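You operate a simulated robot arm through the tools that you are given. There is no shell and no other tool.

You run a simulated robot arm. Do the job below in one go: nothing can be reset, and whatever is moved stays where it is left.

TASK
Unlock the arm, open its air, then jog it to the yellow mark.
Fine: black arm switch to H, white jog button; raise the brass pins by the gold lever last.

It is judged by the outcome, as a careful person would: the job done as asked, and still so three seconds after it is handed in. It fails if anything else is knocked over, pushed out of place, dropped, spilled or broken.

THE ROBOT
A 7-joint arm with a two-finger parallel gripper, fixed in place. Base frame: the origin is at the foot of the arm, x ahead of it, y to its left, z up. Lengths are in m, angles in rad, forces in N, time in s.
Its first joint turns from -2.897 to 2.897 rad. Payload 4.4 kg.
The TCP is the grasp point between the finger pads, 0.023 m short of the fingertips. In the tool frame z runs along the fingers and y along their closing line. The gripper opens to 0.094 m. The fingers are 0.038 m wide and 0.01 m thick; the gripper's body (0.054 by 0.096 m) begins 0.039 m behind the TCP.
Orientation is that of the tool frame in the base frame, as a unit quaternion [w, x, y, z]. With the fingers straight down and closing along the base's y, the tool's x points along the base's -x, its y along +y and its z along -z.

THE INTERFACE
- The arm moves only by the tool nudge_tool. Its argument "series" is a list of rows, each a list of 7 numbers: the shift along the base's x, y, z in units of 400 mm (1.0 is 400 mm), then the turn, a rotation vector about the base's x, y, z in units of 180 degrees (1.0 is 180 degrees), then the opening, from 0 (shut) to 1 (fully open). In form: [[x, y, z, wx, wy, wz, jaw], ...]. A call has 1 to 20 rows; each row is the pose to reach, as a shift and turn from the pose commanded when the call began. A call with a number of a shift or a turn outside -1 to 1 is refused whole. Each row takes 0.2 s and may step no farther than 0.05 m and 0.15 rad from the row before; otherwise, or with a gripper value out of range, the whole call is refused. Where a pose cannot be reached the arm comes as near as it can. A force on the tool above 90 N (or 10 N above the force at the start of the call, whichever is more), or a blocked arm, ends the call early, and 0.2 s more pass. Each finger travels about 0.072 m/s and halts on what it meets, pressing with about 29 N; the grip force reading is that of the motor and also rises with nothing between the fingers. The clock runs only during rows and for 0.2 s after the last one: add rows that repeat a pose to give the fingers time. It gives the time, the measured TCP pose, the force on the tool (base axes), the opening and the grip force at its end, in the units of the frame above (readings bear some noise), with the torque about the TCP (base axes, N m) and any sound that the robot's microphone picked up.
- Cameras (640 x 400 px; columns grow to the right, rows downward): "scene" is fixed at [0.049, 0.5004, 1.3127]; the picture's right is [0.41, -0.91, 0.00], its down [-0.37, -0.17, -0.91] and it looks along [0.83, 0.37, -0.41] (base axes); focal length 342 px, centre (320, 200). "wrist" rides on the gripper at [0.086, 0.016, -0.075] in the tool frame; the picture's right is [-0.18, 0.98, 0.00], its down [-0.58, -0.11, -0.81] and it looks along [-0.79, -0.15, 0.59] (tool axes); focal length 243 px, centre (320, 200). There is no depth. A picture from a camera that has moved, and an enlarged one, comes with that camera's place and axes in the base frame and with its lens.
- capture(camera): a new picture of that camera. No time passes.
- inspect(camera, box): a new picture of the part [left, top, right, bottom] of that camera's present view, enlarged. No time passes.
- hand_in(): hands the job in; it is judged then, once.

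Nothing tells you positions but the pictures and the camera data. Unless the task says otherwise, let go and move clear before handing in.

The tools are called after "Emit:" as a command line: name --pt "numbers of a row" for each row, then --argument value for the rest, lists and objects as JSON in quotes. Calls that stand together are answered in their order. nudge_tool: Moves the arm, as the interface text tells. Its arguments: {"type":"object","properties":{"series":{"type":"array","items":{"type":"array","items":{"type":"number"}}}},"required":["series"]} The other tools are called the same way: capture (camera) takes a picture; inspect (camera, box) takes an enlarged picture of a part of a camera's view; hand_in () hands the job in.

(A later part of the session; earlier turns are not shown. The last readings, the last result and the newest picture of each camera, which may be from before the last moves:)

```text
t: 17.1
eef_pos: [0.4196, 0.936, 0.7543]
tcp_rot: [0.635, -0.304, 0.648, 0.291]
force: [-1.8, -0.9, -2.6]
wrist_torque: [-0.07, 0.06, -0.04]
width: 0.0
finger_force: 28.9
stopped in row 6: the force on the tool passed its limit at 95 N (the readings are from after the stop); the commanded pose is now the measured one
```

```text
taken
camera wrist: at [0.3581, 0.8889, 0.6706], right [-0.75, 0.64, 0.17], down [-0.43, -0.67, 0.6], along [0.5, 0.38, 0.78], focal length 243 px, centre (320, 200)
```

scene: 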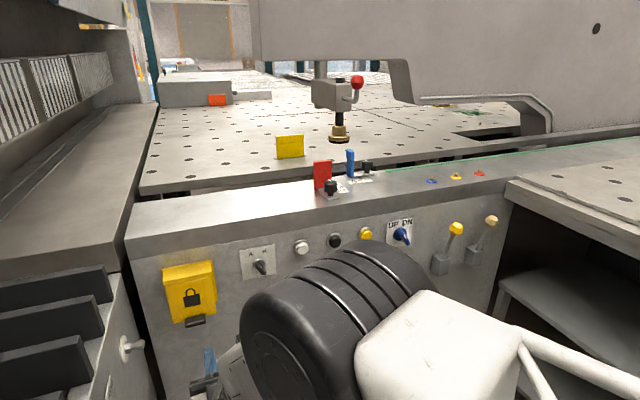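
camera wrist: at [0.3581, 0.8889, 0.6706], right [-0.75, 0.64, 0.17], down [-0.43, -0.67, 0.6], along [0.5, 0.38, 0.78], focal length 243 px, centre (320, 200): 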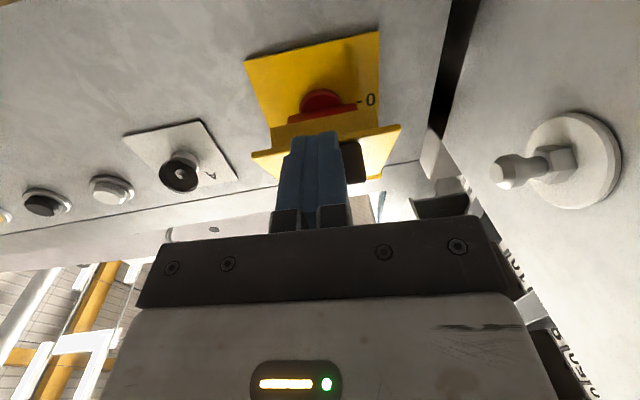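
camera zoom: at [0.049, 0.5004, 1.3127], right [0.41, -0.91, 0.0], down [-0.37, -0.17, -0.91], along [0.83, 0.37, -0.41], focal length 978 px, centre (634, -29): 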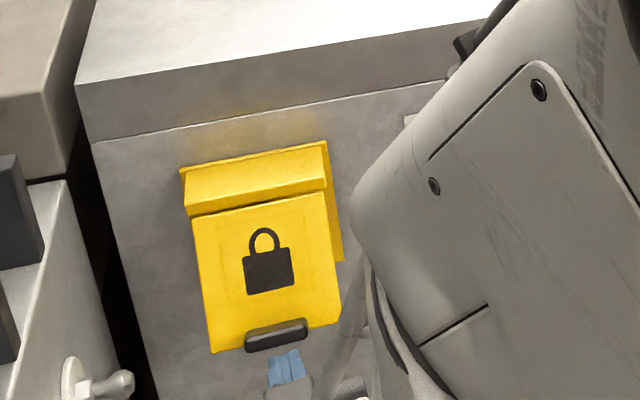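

The flap is opening (a gap has appeared at the fold) and the jam came from friction, because my path wasn't matching its arc. I'll slide the fingers further under it and follow a proper arc about the hinge.

Emit:
nudge_tool --pt "0 0 -0.015 0 0 0 0" --pt "0.0335 0.0371 -0.015 0 0 0 0" --pt "0.0196 0.0217 0.0028 0 0 0 0" --pt "0.0067 0.0074 0.0205 0 0 0 0" --pt "-0.005 -0.0056 0.0403 0 0 0 0" --pt "-0.0151 -0.0167 0.0618 0 0 0 0" --pt "-0.0234 -0.026 0.0843 0 0 0 0" --pt "-0.0301 -0.0334 0.1093 0 0 0 0" --pt "-0.0352 -0.039 0.1343 0 0 0 0" --pt "-0.0385 -0.0427 0.1593 0 0 0 0" --pt "-0.0402 -0.0446 0.1868 0 0 0 0" --pt "-0.0402 -0.0446 0.2168 0 0 0 0"

Emit:
inspect --camera "scene" --box '[120, 210, 300, 350]'

Emit:
capture --camera "wrist"

```text
t: 19.7
eef_pos: [0.4042, 0.9194, 0.8417]
tcp_rot: [0.635, -0.304, 0.648, 0.29]
force: [-0.1, 0.7, -0.2]
wrist_torque: [-0.02, -0.02, -0.03]
width: 0.0
finger_force: 28.9
```

```text
2.86 times, centred on (210, 280) of scene
camera zoom: at [0.049, 0.5004, 1.3127], right [0.41, -0.91, 0.0], down [-0.37, -0.17, -0.91], along [0.83, 0.37, -0.41], focal length 978 px, centre (634, -29)
```

zoom: 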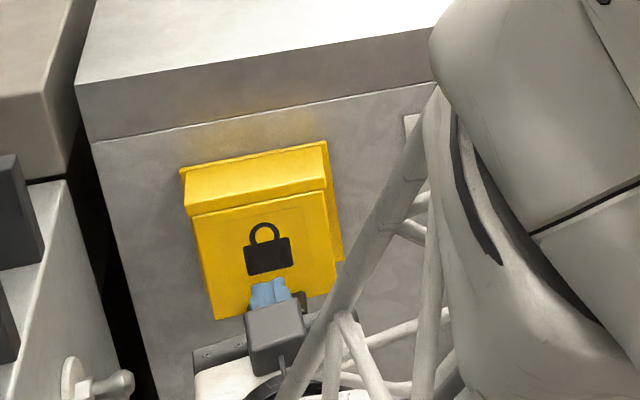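

```text
taken
camera wrist: at [0.342, 0.8712, 0.7572], right [-0.75, 0.64, 0.17], down [-0.43, -0.67, 0.6], along [0.5, 0.38, 0.78], focal length 243 px, centre (320, 200)
```

wrist: 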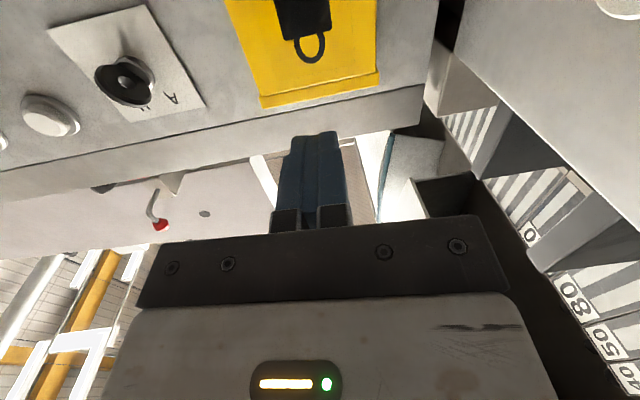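

The fingers slipped out and the flap dropped shut again. I'll retry with the fingers pitched up about 25° and inserted deeper behind the lower edge, so they hook the flap through its arc.

Emit:
nudge_tool --pt "-0.015 -0.027 -0.06 0 0 0 0" --pt "-0.029 -0.053 -0.16 0.0282 -0.0236 -0.0022 0" --pt "-0.029 -0.053 -0.26 0.0564 -0.0472 -0.0044 0" --pt "-0.029 -0.053 -0.354 0.0846 -0.0708 -0.0066 0" --pt "-0.029 -0.053 -0.354 0.1128 -0.0944 -0.0088 0" --pt "0.029 0.012 -0.354 0.1128 -0.0944 -0.0088 0" --pt "0.087 0.076 -0.354 0.1128 -0.0944 -0.0088 0" --pt "0.145 0.141 -0.354 0.1128 -0.0944 -0.0088 0" --pt "0.18 0.179 -0.354 0.1128 -0.0944 -0.0088 0" --pt "0.2038 0.2051 -0.354 0.1128 -0.0944 -0.0088 0" --pt "0.2038 0.2051 -0.315 0.1128 -0.0944 -0.0088 0"

Emit:
inspect --camera "scene" --box '[120, 210, 300, 350]'

Emit:
capture --camera "wrist"

```text
t: 22.1
eef_pos: [0.4848, 1.0019, 0.7165]
tcp_rot: [0.771, -0.219, 0.49, 0.343]
force: [0.2, -0.6, -0.6]
wrist_torque: [0.01, -0.01, 0.04]
width: 0.0
finger_force: 29.2
```

```text
2.86 times, centred on (210, 280) of scene
camera zoom: at [0.049, 0.5004, 1.3127], right [0.41, -0.91, 0.0], down [-0.37, -0.17, -0.91], along [0.83, 0.37, -0.41], focal length 978 px, centre (634, -29)
```

zoom: 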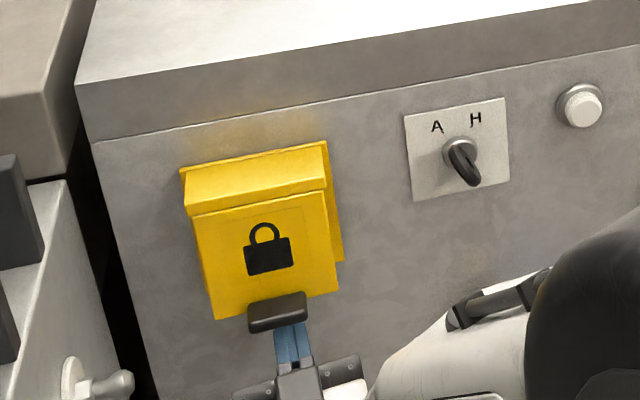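

```text
taken
camera wrist: at [0.4524, 0.9899, 0.6066], right [-0.78, 0.6, 0.17], down [-0.57, -0.8, 0.19], along [0.24, 0.05, 0.97], focal length 243 px, centre (320, 200)
```

wrist: 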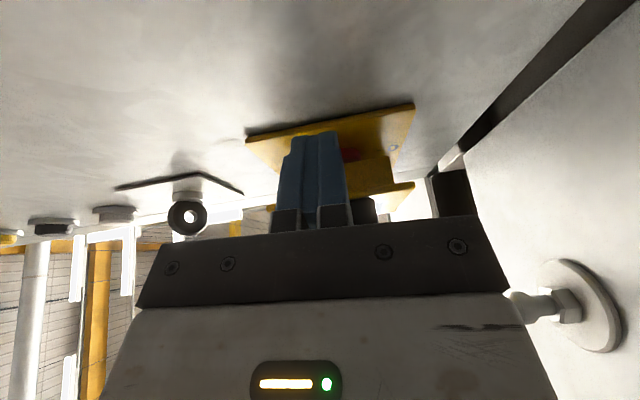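

The fingertips are now behind the lower edge. I'll follow the hinge arc through to about 120°.

Emit:
nudge_tool --pt "0 0 0.03 0 0 0 0" --pt "0 0 0.046 0 0 0 0" --pt "-0.0146 -0.0162 0.0468 0 0 0 0" --pt "-0.029 -0.0321 0.0485 0 0 0 0" --pt "-0.043 -0.0477 0.0538 0 0 0 0" --pt "-0.0569 -0.0631 0.06 0 0 0 0" --pt "-0.0703 -0.078 0.0688 0 0 0 0" --pt "-0.0837 -0.0928 0.0783 0 0 0 0" --pt "-0.0954 -0.1058 0.09 0 0 0 0" --pt "-0.1072 -0.1188 0.1033 0 0 0 0" --pt "-0.1281 -0.142 0.1338 0 0 0 0" --pt "-0.1448 -0.1606 0.1688 0 0 0 0" --pt "-0.1574 -0.1745 0.2088 0 0 0 0" --pt "-0.1574 -0.1745 0.2363 0 0 0 0" --pt "-0.1574 -0.1745 0.2675 0 0 0 0" --pt "-0.1574 -0.1745 0.2988 0 0 0 0" --pt "-0.1574 -0.1745 0.3338 0 0 0 0" --pt "-0.1574 -0.1745 0.3738 0 0 0 0"

Emit:
inspect --camera "scene" --box '[120, 210, 300, 350]'

Emit:
capture --camera "wrist"

```text
t: 25.4
eef_pos: [0.4197, 0.9271, 0.8128]
tcp_rot: [0.767, -0.224, 0.495, 0.341]
force: [-7.9, -2.8, -2.8]
wrist_torque: [-0.04, 0.08, 0.01]
width: 0.0
finger_force: 28.7
stopped in row 16: the force on the tool passed its limit at 103 N (the readings are from after the stop); the commanded pose is now the measured one
```

```text
2.86 times, centred on (210, 280) of scene
camera zoom: at [0.049, 0.5004, 1.3127], right [0.41, -0.91, 0.0], down [-0.37, -0.17, -0.91], along [0.83, 0.37, -0.41], focal length 978 px, centre (634, -29)
```

zoom: 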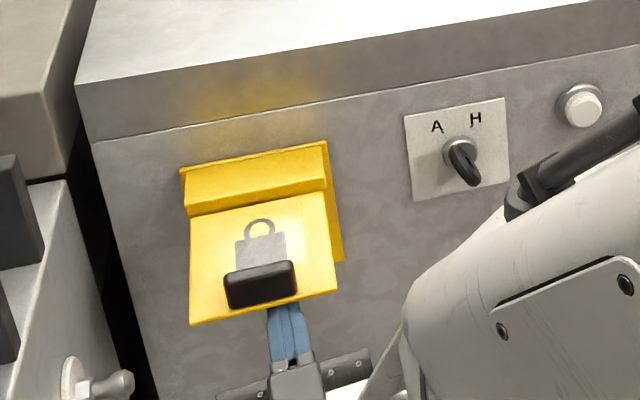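

```text
taken
camera wrist: at [0.3853, 0.9136, 0.7034], right [-0.78, 0.6, 0.16], down [-0.57, -0.8, 0.2], along [0.25, 0.07, 0.97], focal length 243 px, centre (320, 200)
```

wrist: 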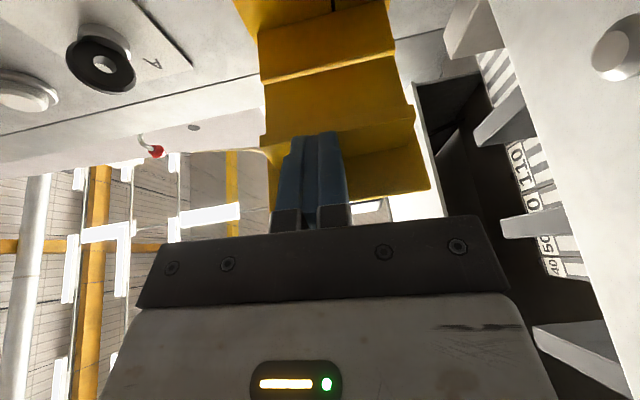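

The flap is now about 80–90° open and resting on my fingers. I'll push it further gently to find out whether it has a stop or detent.

Emit:
nudge_tool --pt "0 0 0.01 0 0 0 0" --pt "0 0 0.02 0 0 0 0" --pt "0 0 0.03 0 0 0 0" --pt "0 0 0.04 0 0 0 0" --pt "0 0 0.05 0 0 0 0" --pt "0 0 0.06 0 0 0 0" --pt "0 0 0.07 0 0 0 0" --pt "0 0 0.08 0 0 0 0"

Emit:
inspect --camera "scene" --box '[120, 210, 300, 350]'

Emit:
capture --camera "wrist"

```text
t: 26.3
eef_pos: [0.4173, 0.9237, 0.8194]
tcp_rot: [0.765, -0.227, 0.498, 0.34]
force: [-8.3, -3.1, -3.8]
wrist_torque: [-0.05, 0.08, 0.08]
width: 0.0001
finger_force: 29.2
stopped in row 4: the force on the tool passed its limit at 96 N (the readings are from after the stop); the commanded pose is now the measured one
```

```text
2.86 times, centred on (210, 280) of scene
camera zoom: at [0.049, 0.5004, 1.3127], right [0.41, -0.91, 0.0], down [-0.37, -0.17, -0.91], along [0.83, 0.37, -0.41], focal length 978 px, centre (634, -29)
```

zoom: 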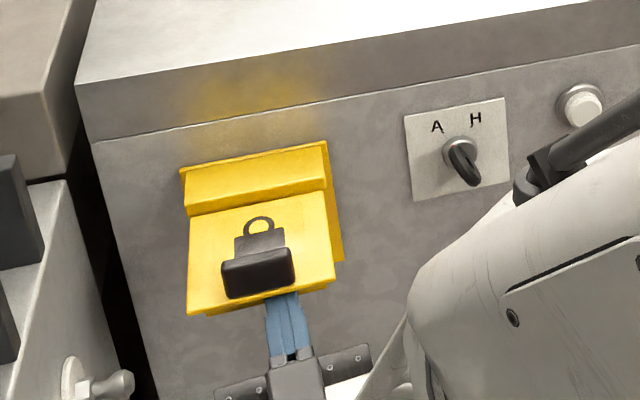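

```text
taken
camera wrist: at [0.3825, 0.91, 0.7109], right [-0.78, 0.6, 0.16], down [-0.57, -0.8, 0.21], along [0.25, 0.07, 0.96], focal length 243 px, centre (320, 200)
```

wrist: 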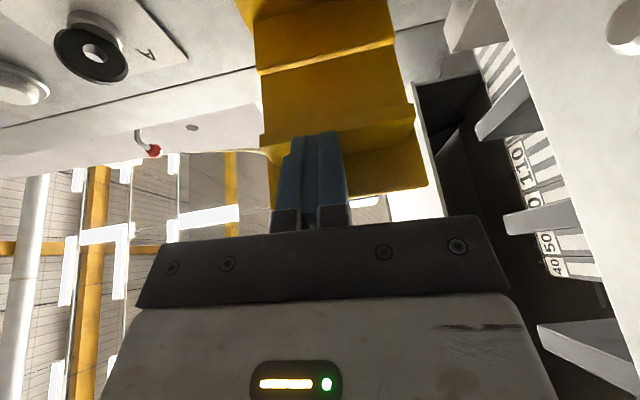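

Emit:
inspect --camera "wrist" --box '[220, 0, 450, 210]'

Emit:
inspect --camera "scene" --box '[150, 245, 230, 325]'

```text
1.90 times, centred on (335, 105) of wrist
camera zoom: at [0.3825, 0.91, 0.7109], right [-0.78, 0.6, 0.16], down [-0.57, -0.8, 0.21], along [0.25, 0.07, 0.96], focal length 462 px, centre (291, 381)
```

zoom: 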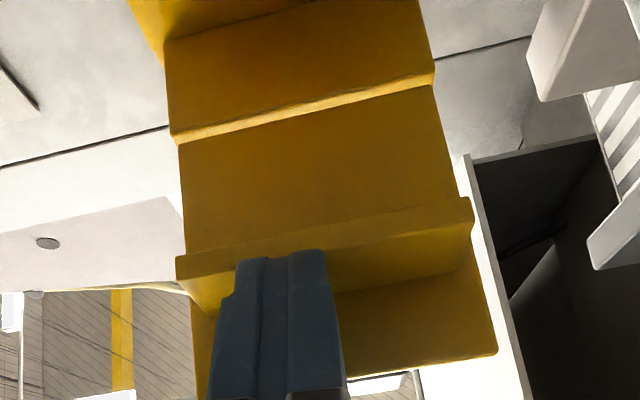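

```text
5.00 times, centred on (190, 285) of scene
camera zoom: at [0.049, 0.5004, 1.3127], right [0.41, -0.91, 0.0], down [-0.37, -0.17, -0.91], along [0.83, 0.37, -0.41], focal length 1711 px, centre (970, -225)
```

zoom: 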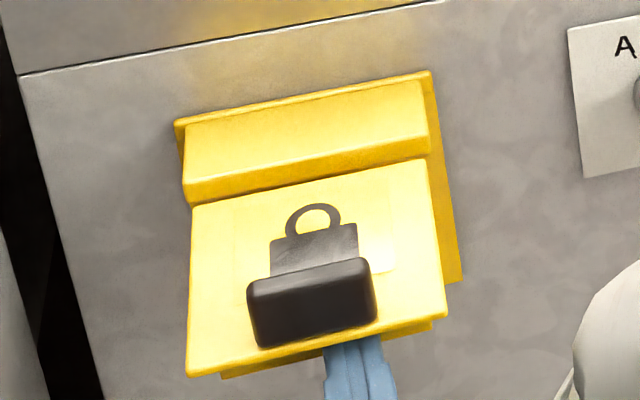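

The lid has an inward lip, and the flap is roughly horizontal and resisting hard, so it may be at its stop. I'll lower the fingers slightly to see whether it stays open by itself.

Emit:
nudge_tool --pt "0 0 -0.02 0 0 0 0" --pt "0 0 -0.04 0 0 0 0" --pt "0 0 -0.05 0 0 0 0"

Emit:
inspect --camera "scene" --box '[150, 245, 230, 325]'

Emit:
inspect --camera "wrist" --box '[220, 0, 450, 210]'

```text
t: 27.1
eef_pos: [0.4164, 0.9236, 0.8012]
tcp_rot: [0.765, -0.226, 0.498, 0.34]
force: [0.3, -0.2, 0.5]
wrist_torque: [0.01, 0.0, -0.03]
width: 0.0
finger_force: 29.6
```

```text
5.00 times, centred on (190, 285) of scene
camera zoom: at [0.049, 0.5004, 1.3127], right [0.41, -0.91, 0.0], down [-0.37, -0.17, -0.91], along [0.83, 0.37, -0.41], focal length 1711 px, centre (970, -225)
```

zoom: 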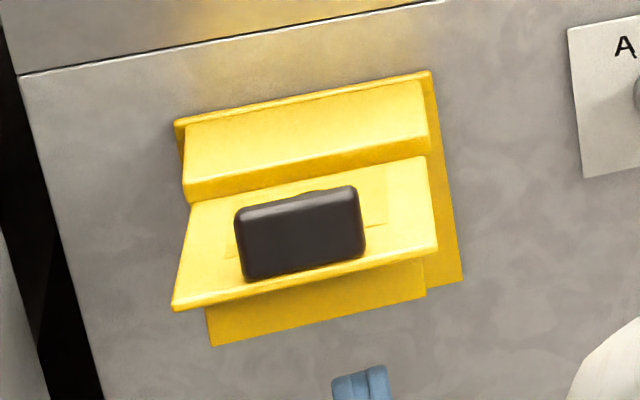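

```text
1.90 times, centred on (335, 105) of wrist
camera zoom: at [0.3829, 0.9098, 0.6915], right [-0.78, 0.6, 0.16], down [-0.57, -0.8, 0.21], along [0.25, 0.07, 0.96], focal length 462 px, centre (291, 381)
```

zoom: 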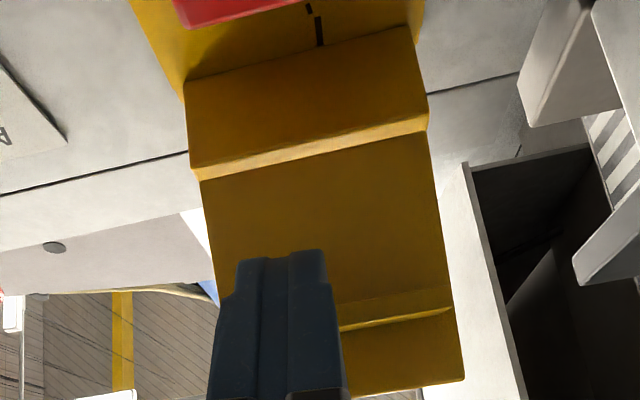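

The lid has snapped fully open and is staying up on its own. I'll back away and look at the dial behind it.

Emit:
nudge_tool --pt "-0.05 -0.056 -0.05 0 0 0 0" --pt "-0.117 -0.13 -0.125 0 0 0 0" --pt "-0.159 -0.176 -0.2 -0.0258 0.0233 0 0" --pt "-0.092 -0.236 -0.25 -0.0515 0.0465 0 0" --pt "-0.025 -0.297 -0.25 -0.0773 0.0698 0 0" --pt "0.0433 -0.359 -0.25 -0.1031 0.093 0 0"

Emit:
capture --camera "wrist"

Emit:
inspect --camera "wrist" --box '[340, 0, 500, 150]'

Emit:
inspect --camera "scene" --box '[150, 235, 250, 335]'

```text
t: 28.5
eef_pos: [0.4339, 0.7807, 0.7008]
tcp_rot: [0.637, -0.296, 0.652, 0.285]
force: [0.5, 0.1, -0.1]
wrist_torque: [0.0, 0.01, 0.0]
width: 0.0
finger_force: 29.2
```

```text
taken
camera wrist: at [0.3711, 0.7343, 0.6159], right [-0.73, 0.66, 0.18], down [-0.45, -0.66, 0.6], along [0.51, 0.36, 0.78], focal length 243 px, centre (320, 200)
```

wrist: 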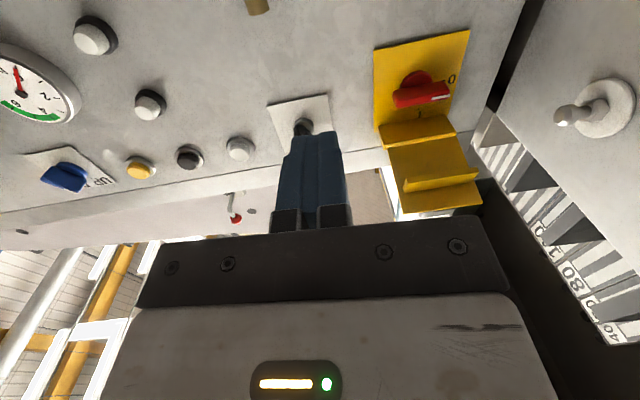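

```text
2.67 times, centred on (420, 75) of wrist
camera zoom: at [0.3711, 0.7343, 0.6159], right [-0.73, 0.66, 0.18], down [-0.45, -0.66, 0.6], along [0.51, 0.36, 0.78], focal length 647 px, centre (53, 533)
```

zoom: 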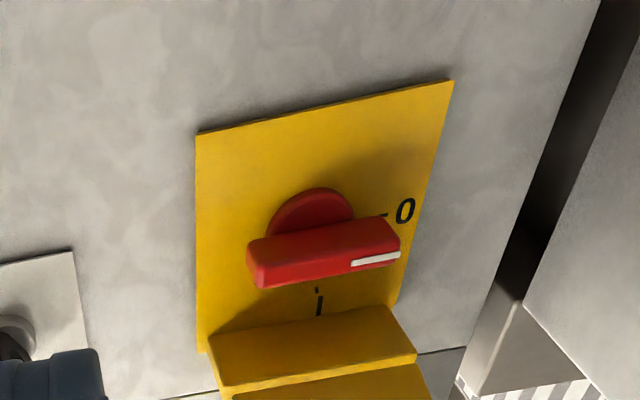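

```text
4.00 times, centred on (200, 285) of scene
camera zoom: at [0.049, 0.5004, 1.3127], right [0.41, -0.91, 0.0], down [-0.37, -0.17, -0.91], along [0.83, 0.37, -0.41], focal length 1368 px, centre (800, -140)
```

zoom: 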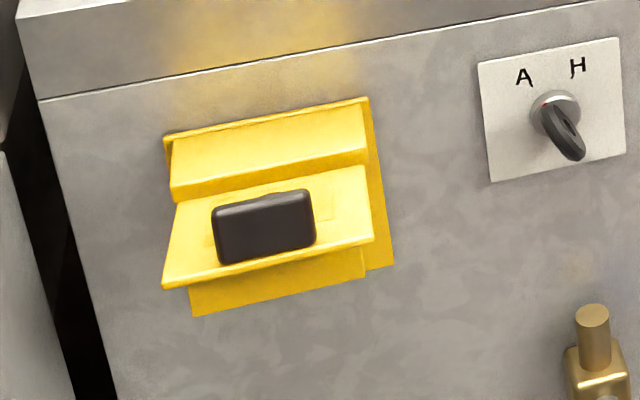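

Behind the lid is a red bar knob pointing left to "0", with "1" at the top. I need to turn it 90° clockwise, so I'll roll the gripper until the fingers close vertically and line up in front of the knob.

Emit:
nudge_tool --pt "0 0 0.02 -0.0273 -0.0313 0.0003 0.1" --pt "0 0 0.04 -0.0545 -0.0627 0.0006 0.2" --pt "0 0 0.06 -0.0818 -0.094 0.001 0.3" --pt "0 0 0.09 -0.109 -0.1253 0.0013 0.4" --pt "0 0 0.12 -0.1363 -0.1567 0.0016 0.45" --pt "0 0 0.15 -0.1636 -0.188 0.0019 0.45" --pt "-0.02 0.05 0.18 -0.1908 -0.2193 0.0022 0.45" --pt "-0.04 0.1 0.2 -0.2181 -0.2507 0.0025 0.45" --pt "-0.06 0.15 0.21 -0.2453 -0.282 0.0029 0.45" --pt "-0.08 0.2 0.22 -0.2726 -0.3133 0.0032 0.45" --pt "-0.092 0.25 0.223 -0.2998 -0.3447 0.0035 0.45" --pt "-0.104 0.296 0.223 -0.3271 -0.376 0.0038 0.45"

Emit:
capture --camera "wrist"

Emit:
capture --camera "scene"

```text
t: 31.1
eef_pos: [0.3923, 0.8981, 0.79]
tcp_rot: [0.661, -0.66, 0.253, -0.253]
force: [0.3, 0.5, -0.1]
wrist_torque: [-0.02, 0.0, 0.0]
width: 0.0424
finger_force: 0.1
```

```text
taken
camera wrist: at [0.4068, 0.7862, 0.7738], right [-0.13, 0.12, -0.98], down [-0.97, -0.21, 0.11], along [-0.2, 0.97, 0.15], focal length 243 px, centre (320, 200)
```

wrist: 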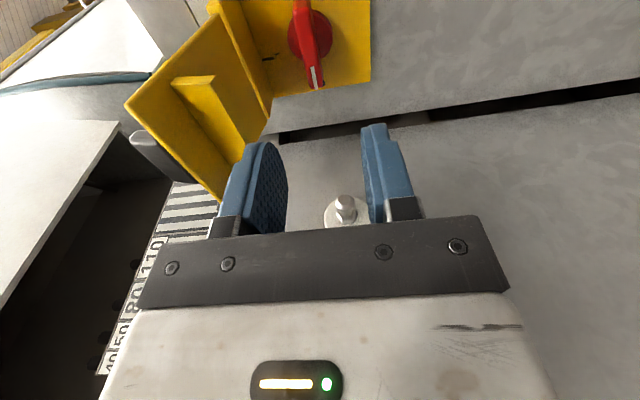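

```text
taken
```

scene: 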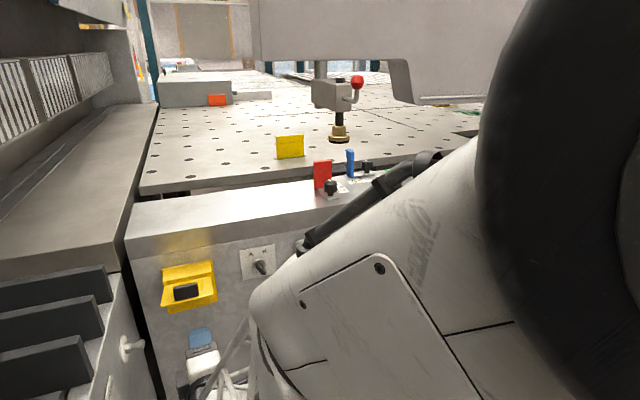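

The knob bar's centre works out near (0.495, 1.015, 0.798), with the lid well clear above. I'll approach with the fingers straddling it and check before closing.

Emit:
nudge_tool --pt "0.05 0.062 0.0175 0 0 0 0.45" --pt "0.105 0.124 0.0175 0 0 0 0.45" --pt "0.163 0.19 0.0175 0 0 0 0.45"

Emit:
capture --camera "wrist"

Emit:
inspect --camera "scene" --box '[130, 235, 270, 335]'

```text
t: 32.0
eef_pos: [0.4529, 0.9695, 0.7809]
tcp_rot: [-0.654, 0.667, -0.252, 0.252]
force: [-7.9, -7.0, -2.6]
wrist_torque: [0.47, -0.42, -0.34]
width: 0.0424
finger_force: 0.1
stopped in row 3: the force on the tool passed its limit at 118 N (the readings are from after the stop); the commanded pose is now the measured one
```

```text
taken
camera wrist: at [0.4681, 0.8568, 0.7679], right [-0.14, 0.11, -0.98], down [-0.97, -0.21, 0.12], along [-0.2, 0.97, 0.13], focal length 243 px, centre (320, 200)
```

wrist: 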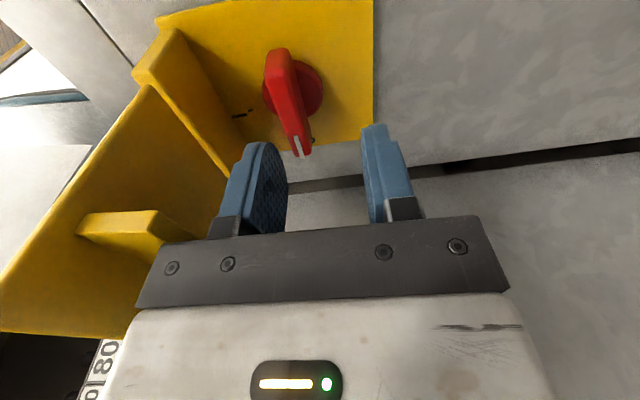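

```text
4.00 times, centred on (200, 285) of scene
camera zoom: at [0.049, 0.5004, 1.3127], right [0.41, -0.91, 0.0], down [-0.37, -0.17, -0.91], along [0.83, 0.37, -0.41], focal length 1368 px, centre (800, -140)
```

zoom: 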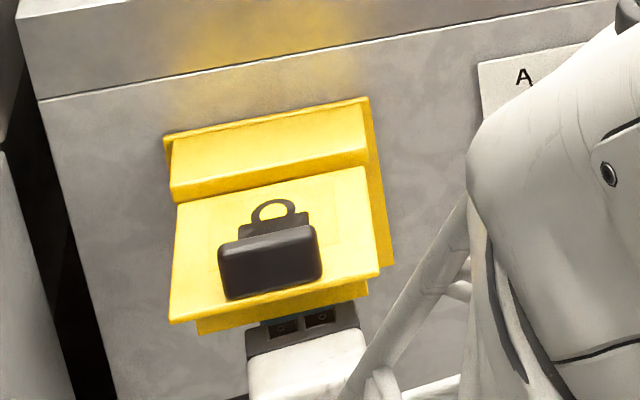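

The top of my hand bumped the lid's inner lip and pushed the lid partly down. I'll back straight out and see where it settles.

Emit:
nudge_tool --pt "-0.02 -0.022 -0.02 0 0 0 0.45" --pt "-0.05 -0.055 -0.04 0 0 0 0.45" --pt "-0.1 -0.111 -0.04 0 0 0 0.45" --pt "-0.13 -0.15 -0.04 0 0 0 0.45"

Emit:
capture --camera "wrist"

Emit:
inspect --camera "scene" --box '[130, 235, 270, 335]'

```text
t: 33.0
eef_pos: [0.4022, 0.911, 0.7685]
tcp_rot: [-0.655, 0.666, -0.253, 0.253]
force: [-0.2, 0.8, -0.9]
wrist_torque: [-0.03, 0.01, 0.04]
width: 0.0425
finger_force: 0.0
```

```text
taken
camera wrist: at [0.4171, 0.7976, 0.7532], right [-0.14, 0.11, -0.98], down [-0.97, -0.21, 0.12], along [-0.2, 0.97, 0.14], focal length 243 px, centre (320, 200)
```

wrist: 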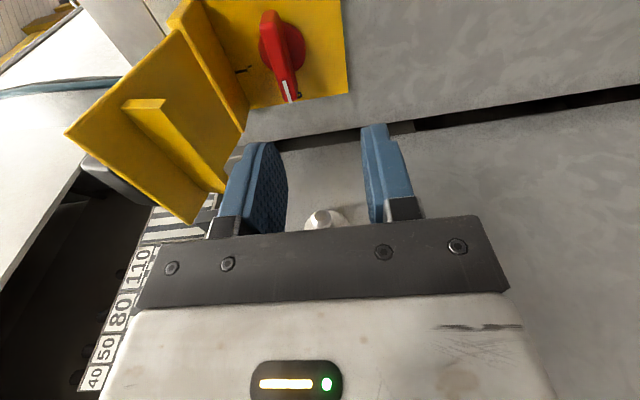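

```text
4.00 times, centred on (200, 285) of scene
camera zoom: at [0.049, 0.5004, 1.3127], right [0.41, -0.91, 0.0], down [-0.37, -0.17, -0.91], along [0.83, 0.37, -0.41], focal length 1368 px, centre (800, -140)
```

zoom: 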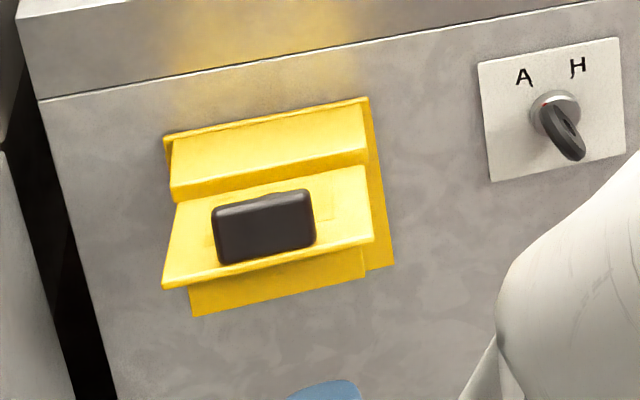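

The lid sprang back open, so it's bistable. To stay clear of the lip I'll use the slim side of the hand: roll back, pitch up 15°, and push the left end of the red bar upward with closed fingers.

Emit:
nudge_tool --pt "-0.04 -0.045 -0.01 0 0 0 0.2" --pt "-0.044 -0.048 -0.036 0.0321 0.0271 0.0051 0" --pt "-0.05 -0.04 -0.036 0.0642 0.0542 0.0102 0" --pt "-0.056 -0.03 -0.036 0.0963 0.0813 0.0154 0" --pt "-0.062 -0.02 -0.036 0.1284 0.1084 0.0205 0" --pt "-0.068 -0.015 -0.036 0.1605 0.1355 0.0256 0" --pt "-0.074 -0.01 -0.036 0.1927 0.1626 0.0307 0" --pt "-0.08 -0.005 -0.036 0.2248 0.1896 0.0358 0" --pt "-0.086 0 -0.036 0.2569 0.2167 0.0409 0" --pt "-0.092 0.003 -0.036 0.289 0.2438 0.0461 0" --pt "-0.1 0.006 -0.036 0.3211 0.2709 0.0512 0" --pt "-0.106 0.008 -0.036 0.3532 0.298 0.0563 0" --pt "-0.106 0.008 -0.036 0.3853 0.3251 0.0614 0" --pt "-0.044 0.076 -0.036 0.3853 0.3251 0.0614 0" --pt "0.018 0.144 -0.036 0.3853 0.3251 0.0614 0" --pt "0.0785 0.212 -0.036 0.3853 0.3251 0.0614 0"

Emit:
capture --camera "wrist"

Emit:
capture --camera "scene"

```text
t: 36.5
eef_pos: [0.4336, 0.9952, 0.7535]
tcp_rot: [0.724, -0.248, 0.556, 0.323]
force: [-0.1, 0.5, -0.7]
wrist_torque: [0.01, -0.02, 0.06]
width: 0.0
finger_force: 28.8
```

```text
taken
camera wrist: at [0.3873, 0.9699, 0.6507], right [-0.76, 0.62, 0.18], down [-0.54, -0.76, 0.35], along [0.36, 0.17, 0.92], focal length 243 px, centre (320, 200)
```

wrist: 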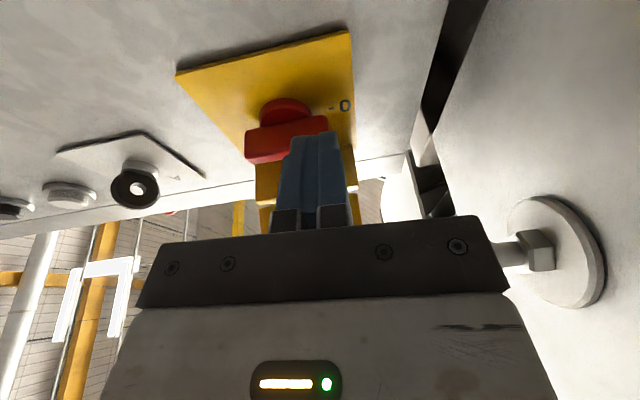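

```text
taken
```

scene: 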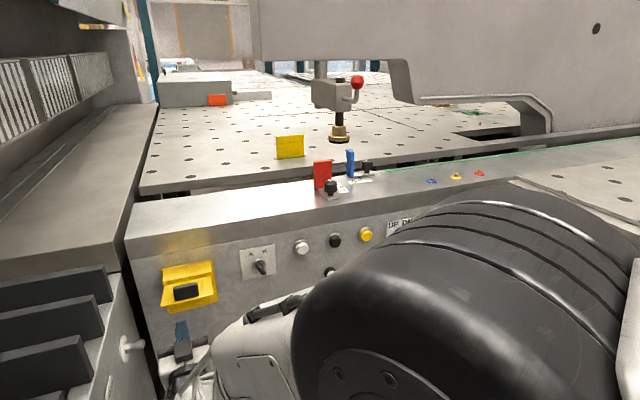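

The fingertips are just below the bar's left end, with the stud on the wall off to the left. I'll move in to bar depth, push the end up and over to the right, and then check.

Emit:
nudge_tool --pt "0.03 0.026 0 0 0 0 0" --pt "0.06 0.052 0 0 0 0 0" --pt "0.082 0.072 0 0 0 0 0" --pt "0.082 0.072 0.015 0 0 0 0" --pt "0.082 0.072 0.03 0 0 0 0" --pt "0.082 0.072 0.045 0 0 0 0" --pt "0.082 0.072 0.06 0 0 0 0" --pt "0.0839 0.0703 0.075 0 0 0 0"

Emit:
capture --camera "wrist"

```text
t: 38.2
eef_pos: [0.467, 1.0238, 0.7829]
tcp_rot: [0.725, -0.247, 0.556, 0.323]
force: [0.4, 1.1, 0.2]
wrist_torque: [-0.04, -0.02, 0.0]
width: 0.0
finger_force: 29.1
```

```text
taken
camera wrist: at [0.4218, 0.9978, 0.6805], right [-0.76, 0.62, 0.18], down [-0.54, -0.76, 0.35], along [0.36, 0.17, 0.92], focal length 243 px, centre (320, 200)
```

wrist: 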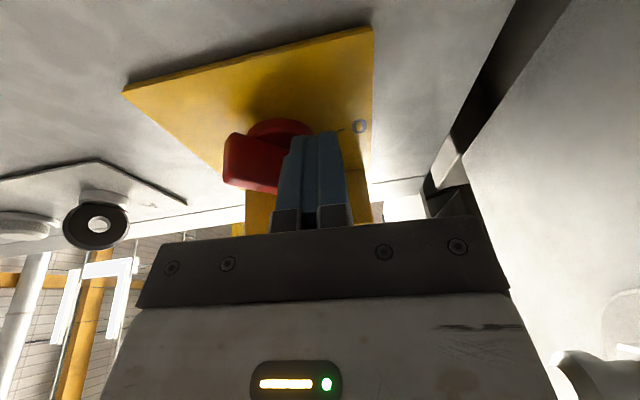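

Emit:
inspect --camera "wrist" --box '[200, 70, 400, 240]'

```text
2.35 times, centred on (300, 155) of wrist
camera zoom: at [0.4218, 0.9978, 0.6805], right [-0.76, 0.62, 0.18], down [-0.54, -0.76, 0.35], along [0.36, 0.17, 0.92], focal length 571 px, centre (367, 306)
```

zoom: 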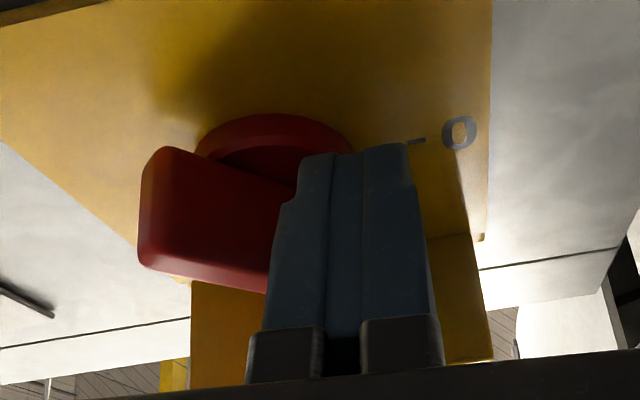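

The bar is turning as I push, so I'll carry it on up and to the right.

Emit:
nudge_tool --pt "0.0037 -0.0033 0.015 0 0 0 0" --pt "0.0074 -0.0067 0.03 0 0 0 0" --pt "0.0111 -0.01 0.0375 0 0 0 0" --pt "0.0167 -0.0151 0.0375 0 0 0 0" --pt "0.0223 -0.0201 0.0375 0 0 0 0" --pt "0.026 -0.0234 0.0375 0 0 0 0"

Emit:
capture --camera "wrist"

Emit:
inspect --camera "wrist" --box '[200, 70, 400, 240]'

```text
t: 39.3
eef_pos: [0.4688, 1.0198, 0.7948]
tcp_rot: [0.723, -0.25, 0.557, 0.323]
force: [-7.7, 22.8, -9.6]
wrist_torque: [-0.54, -0.02, 0.35]
width: 0.0001
finger_force: 29.0
stopped in row 5: the force on the tool passed its limit at 99 N (the readings are from after the stop); the commanded pose is now the measured one
```

```text
taken
camera wrist: at [0.4231, 0.9933, 0.6919], right [-0.77, 0.62, 0.18], down [-0.54, -0.77, 0.36], along [0.36, 0.18, 0.92], focal length 243 px, centre (320, 200)
```

wrist: 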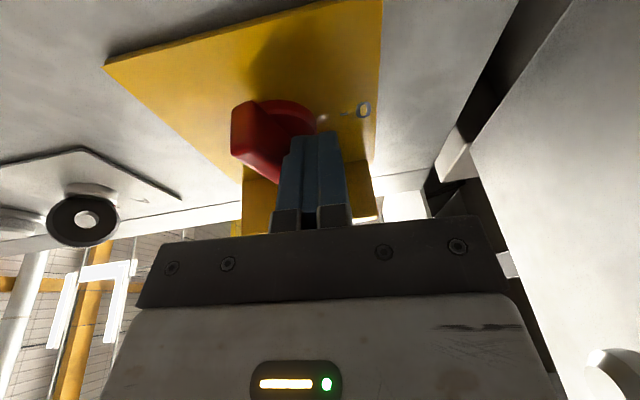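

```text
2.35 times, centred on (300, 155) of wrist
camera zoom: at [0.4231, 0.9933, 0.6919], right [-0.77, 0.62, 0.18], down [-0.54, -0.77, 0.36], along [0.36, 0.18, 0.92], focal length 571 px, centre (367, 306)
```

zoom: 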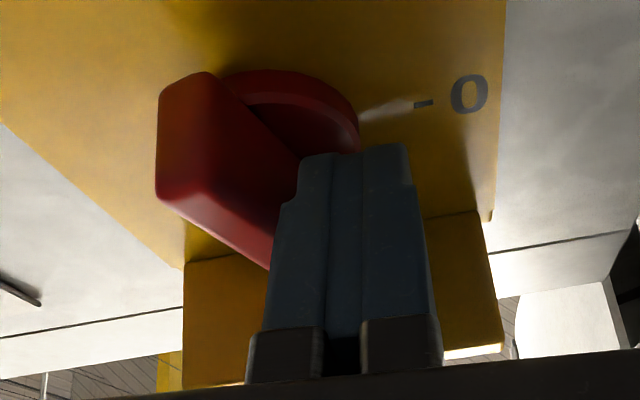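

The bar has turned about 45° but is now wedged. I'll back straight out and look at its state from in front.

Emit:
nudge_tool --pt "-0.005 0.002 -0.005 0 0 0 0" --pt "-0.045 -0.044 -0.02 0 0 0 0" --pt "-0.1 -0.105 -0.04 0 0 0 0" --pt "-0.17 -0.183 -0.08 0 0 0 0" --pt "-0.22 -0.24 -0.15 -0.02 0.018 0 0" --pt "-0.2 -0.28 -0.22 -0.04 0.037 0 0" --pt "-0.16 -0.33 -0.26 -0.06 0.055 0 0"

Emit:
capture --camera "wrist"

Emit:
inspect --camera "wrist" --box '[340, 0, 500, 130]'

```text
t: 40.9
eef_pos: [0.4067, 0.8872, 0.692]
tcp_rot: [0.646, -0.288, 0.645, 0.29]
force: [0.0, 0.9, -0.4]
wrist_torque: [-0.02, 0.01, 0.0]
width: 0.0
finger_force: 29.0
```

```text
taken
camera wrist: at [0.3436, 0.8427, 0.6049], right [-0.73, 0.65, 0.19], down [-0.46, -0.68, 0.58], along [0.5, 0.34, 0.79], focal length 243 px, centre (320, 200)
```

wrist: 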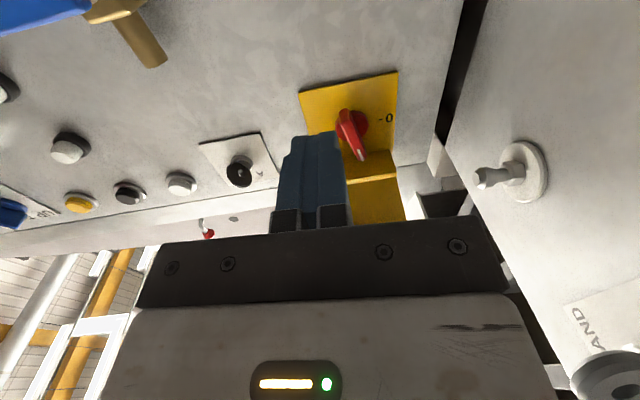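

```text
3.08 times, centred on (420, 65) of wrist
camera zoom: at [0.3436, 0.8427, 0.6049], right [-0.73, 0.65, 0.19], down [-0.46, -0.68, 0.58], along [0.5, 0.34, 0.79], focal length 746 px, centre (12, 615)
```

zoom: 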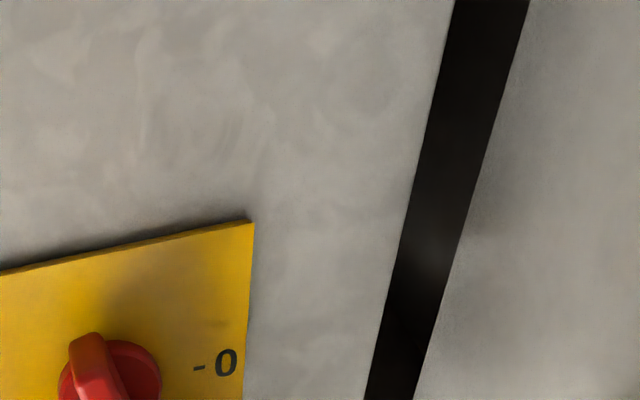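

Emit:
inspect --camera "wrist" --box '[290, 60, 420, 180]'

Emit:
inspect --camera "wrist" --box '[180, 120, 290, 220]'

Emit:
inspect --camera "scene" --box '[130, 235, 290, 335]'

```text
3.33 times, centred on (355, 120) of wrist
camera zoom: at [0.3436, 0.8427, 0.6049], right [-0.73, 0.65, 0.19], down [-0.46, -0.68, 0.58], along [0.5, 0.34, 0.79], focal length 809 px, centre (203, 467)
```

zoom: 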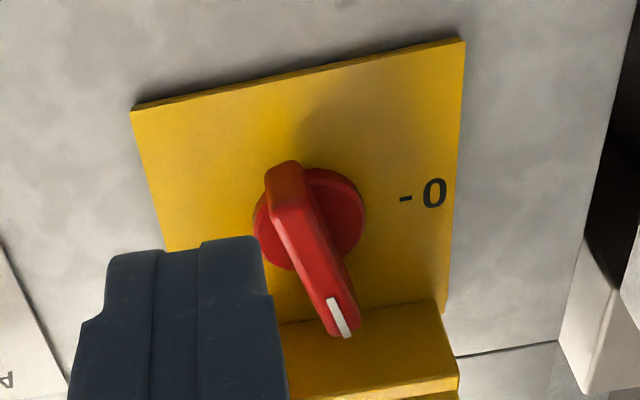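

```text
4.00 times, centred on (235, 170) of wrist
camera zoom: at [0.3436, 0.8427, 0.6049], right [-0.73, 0.65, 0.19], down [-0.46, -0.68, 0.58], along [0.5, 0.34, 0.79], focal length 970 px, centre (660, 320)
```

zoom: 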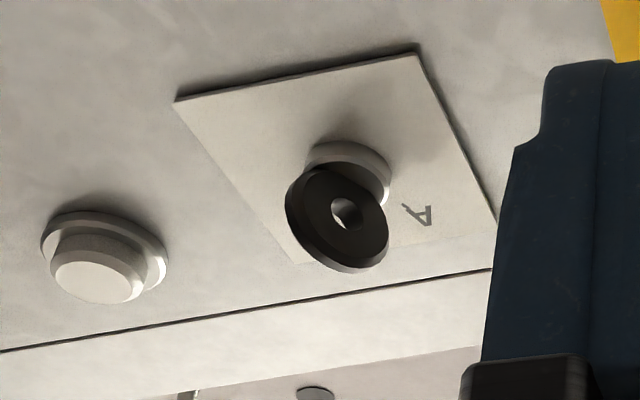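

```text
4.00 times, centred on (210, 285) of scene
camera zoom: at [0.049, 0.5004, 1.3127], right [0.41, -0.91, 0.0], down [-0.37, -0.17, -0.91], along [0.83, 0.37, -0.41], focal length 1368 px, centre (760, -140)
```

zoom: 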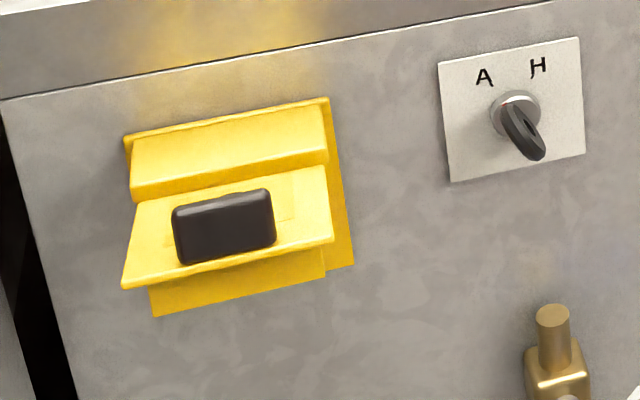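

The bar has turned most of the way and now points up, slightly left of the "1". I'll straddle it with open fingers left and right and close on it to bring it square to vertical.

Emit:
nudge_tool --pt "-0.012 0.01 0.08 0.02 -0.018 0 0.3" --pt "-0.025 0.02 0.16 0.041 -0.037 0 0.64" --pt "-0.0349 0.0315 0.2425 0.0619 -0.0558 0 0.64" --pt "0.02 0.093 0.2425 0.0619 -0.0558 0 0.64" --pt "0.08 0.159 0.2425 0.0619 -0.0558 0 0.64" --pt "0.14 0.226 0.2425 0.0619 -0.0558 0 0.64" --pt "0.175 0.264 0.2425 0.0619 -0.0558 0 0.64" --pt "0.2022 0.2944 0.2425 0.0619 -0.0558 0 0.64"

Emit:
capture --camera "wrist"

```text
t: 42.7
eef_pos: [0.4883, 1.0043, 0.7882]
tcp_rot: [0.724, -0.248, 0.555, 0.325]
force: [-0.3, -0.3, -0.2]
wrist_torque: [-0.02, 0.0, -0.03]
width: 0.0603
finger_force: 0.1
```

```text
taken
camera wrist: at [0.4425, 0.9791, 0.6861], right [-0.77, 0.62, 0.18], down [-0.54, -0.77, 0.35], along [0.35, 0.17, 0.92], focal length 243 px, centre (320, 200)
```

wrist: 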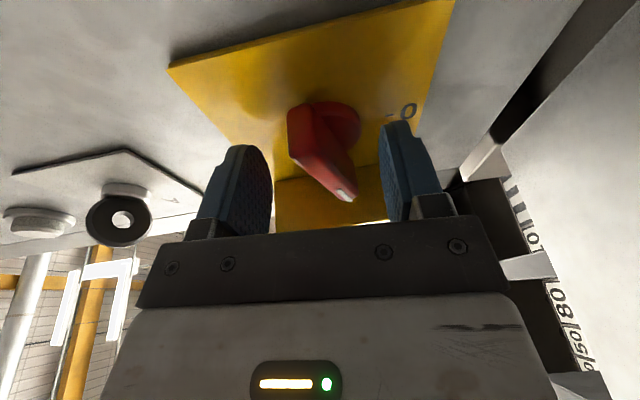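

The knob is squarely between the fingers, so I'll close on it.

Emit:
nudge_tool --pt "0 0 0 0 0 0 0.45" --pt "0 0 0 0 0 0 0.3" --pt "0 0 0 0 0 0 0.2" --pt "0 0 0 0 0 0 0.1" --pt "0 0 0 0 0 0 0" --pt "0 0 0 0 0 0 0"

Emit:
capture --camera "wrist"

```text
t: 44.1
eef_pos: [0.4848, 1.0047, 0.7884]
tcp_rot: [0.725, -0.249, 0.554, 0.326]
force: [-21.3, 30.5, -2.4]
wrist_torque: [-1.52, -1.43, 0.63]
width: 0.0238
finger_force: 45.3
```

```text
taken
camera wrist: at [0.441, 0.9798, 0.6862], right [-0.77, 0.62, 0.18], down [-0.54, -0.77, 0.35], along [0.35, 0.17, 0.92], focal length 243 px, centre (320, 200)
```

wrist: 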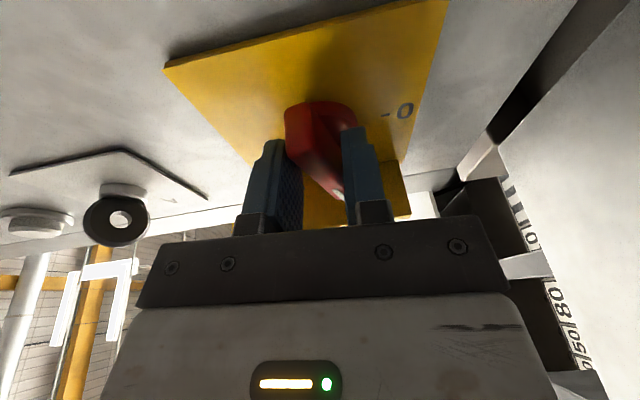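

The grip pulls the hand slightly left, so the knob's centre is about 4 mm further left. I'll recentre and roll about 10° clockwise while gripping to finish the turn.

Emit:
nudge_tool --pt "-0.009 0.008 0 0 0 0 0" --pt "-0.009 0.008 0 0 0 0 0" --pt "-0.009 0.008 0 0.0124 0.0138 0 0" --pt "-0.009 0.008 0 0.0248 0.0275 0 0" --pt "-0.009 0.008 0 0.0372 0.0413 0 0" --pt "-0.009 0.008 0 0.0372 0.0413 0 0"

Emit:
inspect --camera "wrist" --box '[240, 70, 440, 230]'

```text
t: 45.5
eef_pos: [0.4862, 1.0053, 0.7874]
tcp_rot: [0.701, -0.182, 0.582, 0.371]
force: [48.5, -32.8, -14.9]
wrist_torque: [-1.15, -0.56, -1.11]
width: 0.0325
finger_force: 45.0
```

```text
2.50 times, centred on (340, 150) of wrist
camera zoom: at [0.4272, 0.9922, 0.688], right [-0.73, 0.59, 0.35], down [-0.5, -0.8, 0.33], along [0.47, 0.07, 0.88], focal length 606 px, centre (270, 325)
```

zoom: 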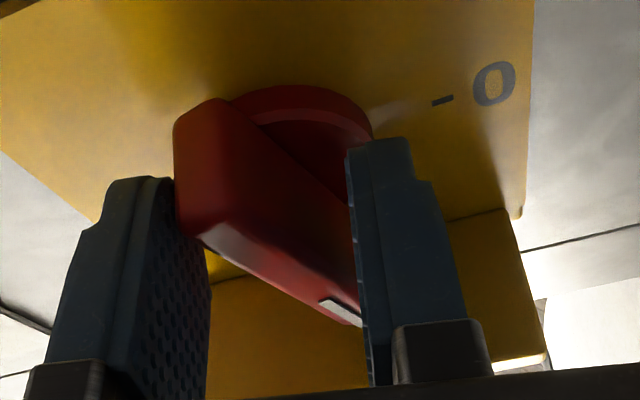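

The knob wouldn't turn further even with the roll, so it looks to be at its end stop. I'll release, back out and check it against the "1" mark.

Emit:
nudge_tool --pt "0 0 0 0 0 0 0.4" --pt "0 0 0 -0.0186 -0.0206 0 0.64" --pt "0 0 0 -0.0372 -0.0413 0 0.64" --pt "-0.06 -0.066 0 -0.0372 -0.0413 0 0.64" --pt "-0.12 -0.133 -0.03 -0.0372 -0.0413 0 0.64" --pt "-0.18 -0.2 -0.1 -0.0578 -0.0227 0 0.4" --pt "-0.14 -0.235 -0.18 -0.0785 -0.0041 0 0.2" --pt "-0.09 -0.28 -0.24 -0.0991 0.0145 0 0" --pt "-0.05 -0.32 -0.26 -0.0991 0.0145 0 0"

Emit:
capture --camera "wrist"

Emit:
inspect --camera "wrist" --box '[330, 40, 490, 180]'

Emit:
capture --camera "scene"

```text
t: 47.5
eef_pos: [0.4632, 0.8791, 0.684]
tcp_rot: [0.651, -0.282, 0.647, 0.281]
force: [0.5, 0.3, -0.7]
wrist_torque: [0.05, -0.02, 0.03]
width: 0.0
finger_force: 28.7
```

```text
taken
camera wrist: at [0.4002, 0.837, 0.5981], right [-0.72, 0.67, 0.18], down [-0.47, -0.66, 0.58], along [0.51, 0.33, 0.8], focal length 243 px, centre (320, 200)
```

wrist: 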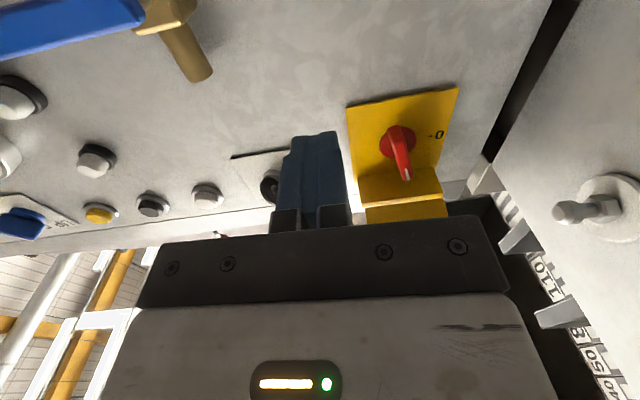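

```text
2.86 times, centred on (410, 110) of wrist
camera zoom: at [0.4002, 0.837, 0.5981], right [-0.72, 0.67, 0.18], down [-0.47, -0.66, 0.58], along [0.51, 0.33, 0.8], focal length 693 px, centre (63, 457)
```

zoom: 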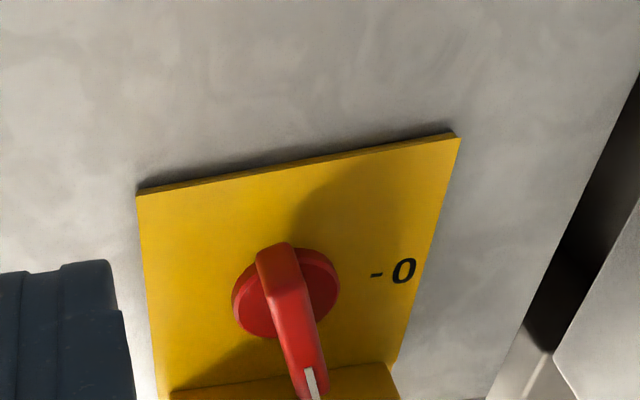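

```text
taken
```

scene: 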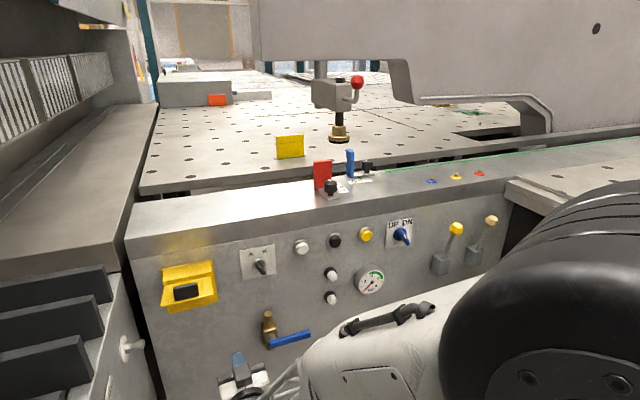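

The red knob is off "0" and against its far stop, with the bar now covering the "1" mark, so I take it as unlocked. Next is the air valve; I'll move for a closer look at the blue handle.

Emit:
nudge_tool --pt "-0.05 -0.09 -0.05 0 0 0 0" --pt "-0.06 -0.17 -0.12 0 0 0 0" --pt "-0.055 -0.25 -0.2 0 0 0 0" --pt "-0.05 -0.335 -0.28 0 0 0 0" --pt "-0.05 -0.335 -0.36 0 0 0 0"

Emit:
capture --camera "wrist"

Emit:
inspect --camera "scene" --box '[220, 290, 340, 370]'

```text
t: 48.7
eef_pos: [0.4429, 0.7457, 0.5398]
tcp_rot: [0.65, -0.282, 0.647, 0.282]
force: [-0.6, 0.4, 0.0]
wrist_torque: [-0.02, 0.0, -0.01]
width: 0.0001
finger_force: 29.0
```

```text
taken
camera wrist: at [0.3801, 0.7031, 0.4537], right [-0.72, 0.67, 0.18], down [-0.47, -0.66, 0.58], along [0.51, 0.33, 0.8], focal length 243 px, centre (320, 200)
```

wrist: 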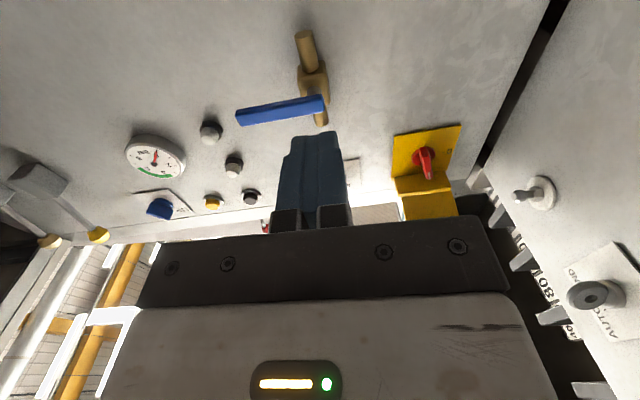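

```text
5.00 times, centred on (280, 330) of scene
camera zoom: at [0.049, 0.5004, 1.3127], right [0.41, -0.91, 0.0], down [-0.37, -0.17, -0.91], along [0.83, 0.37, -0.41], focal length 1711 px, centre (520, -450)
```

zoom: 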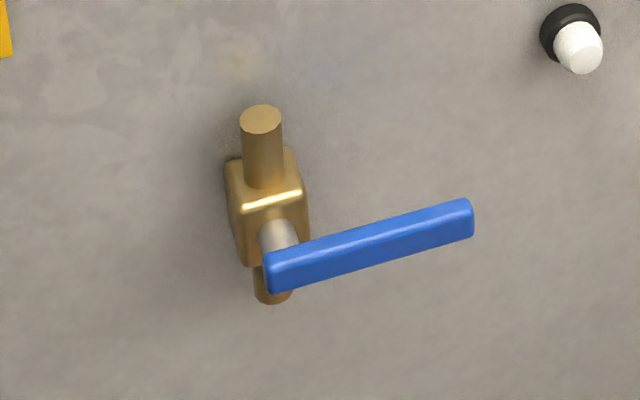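

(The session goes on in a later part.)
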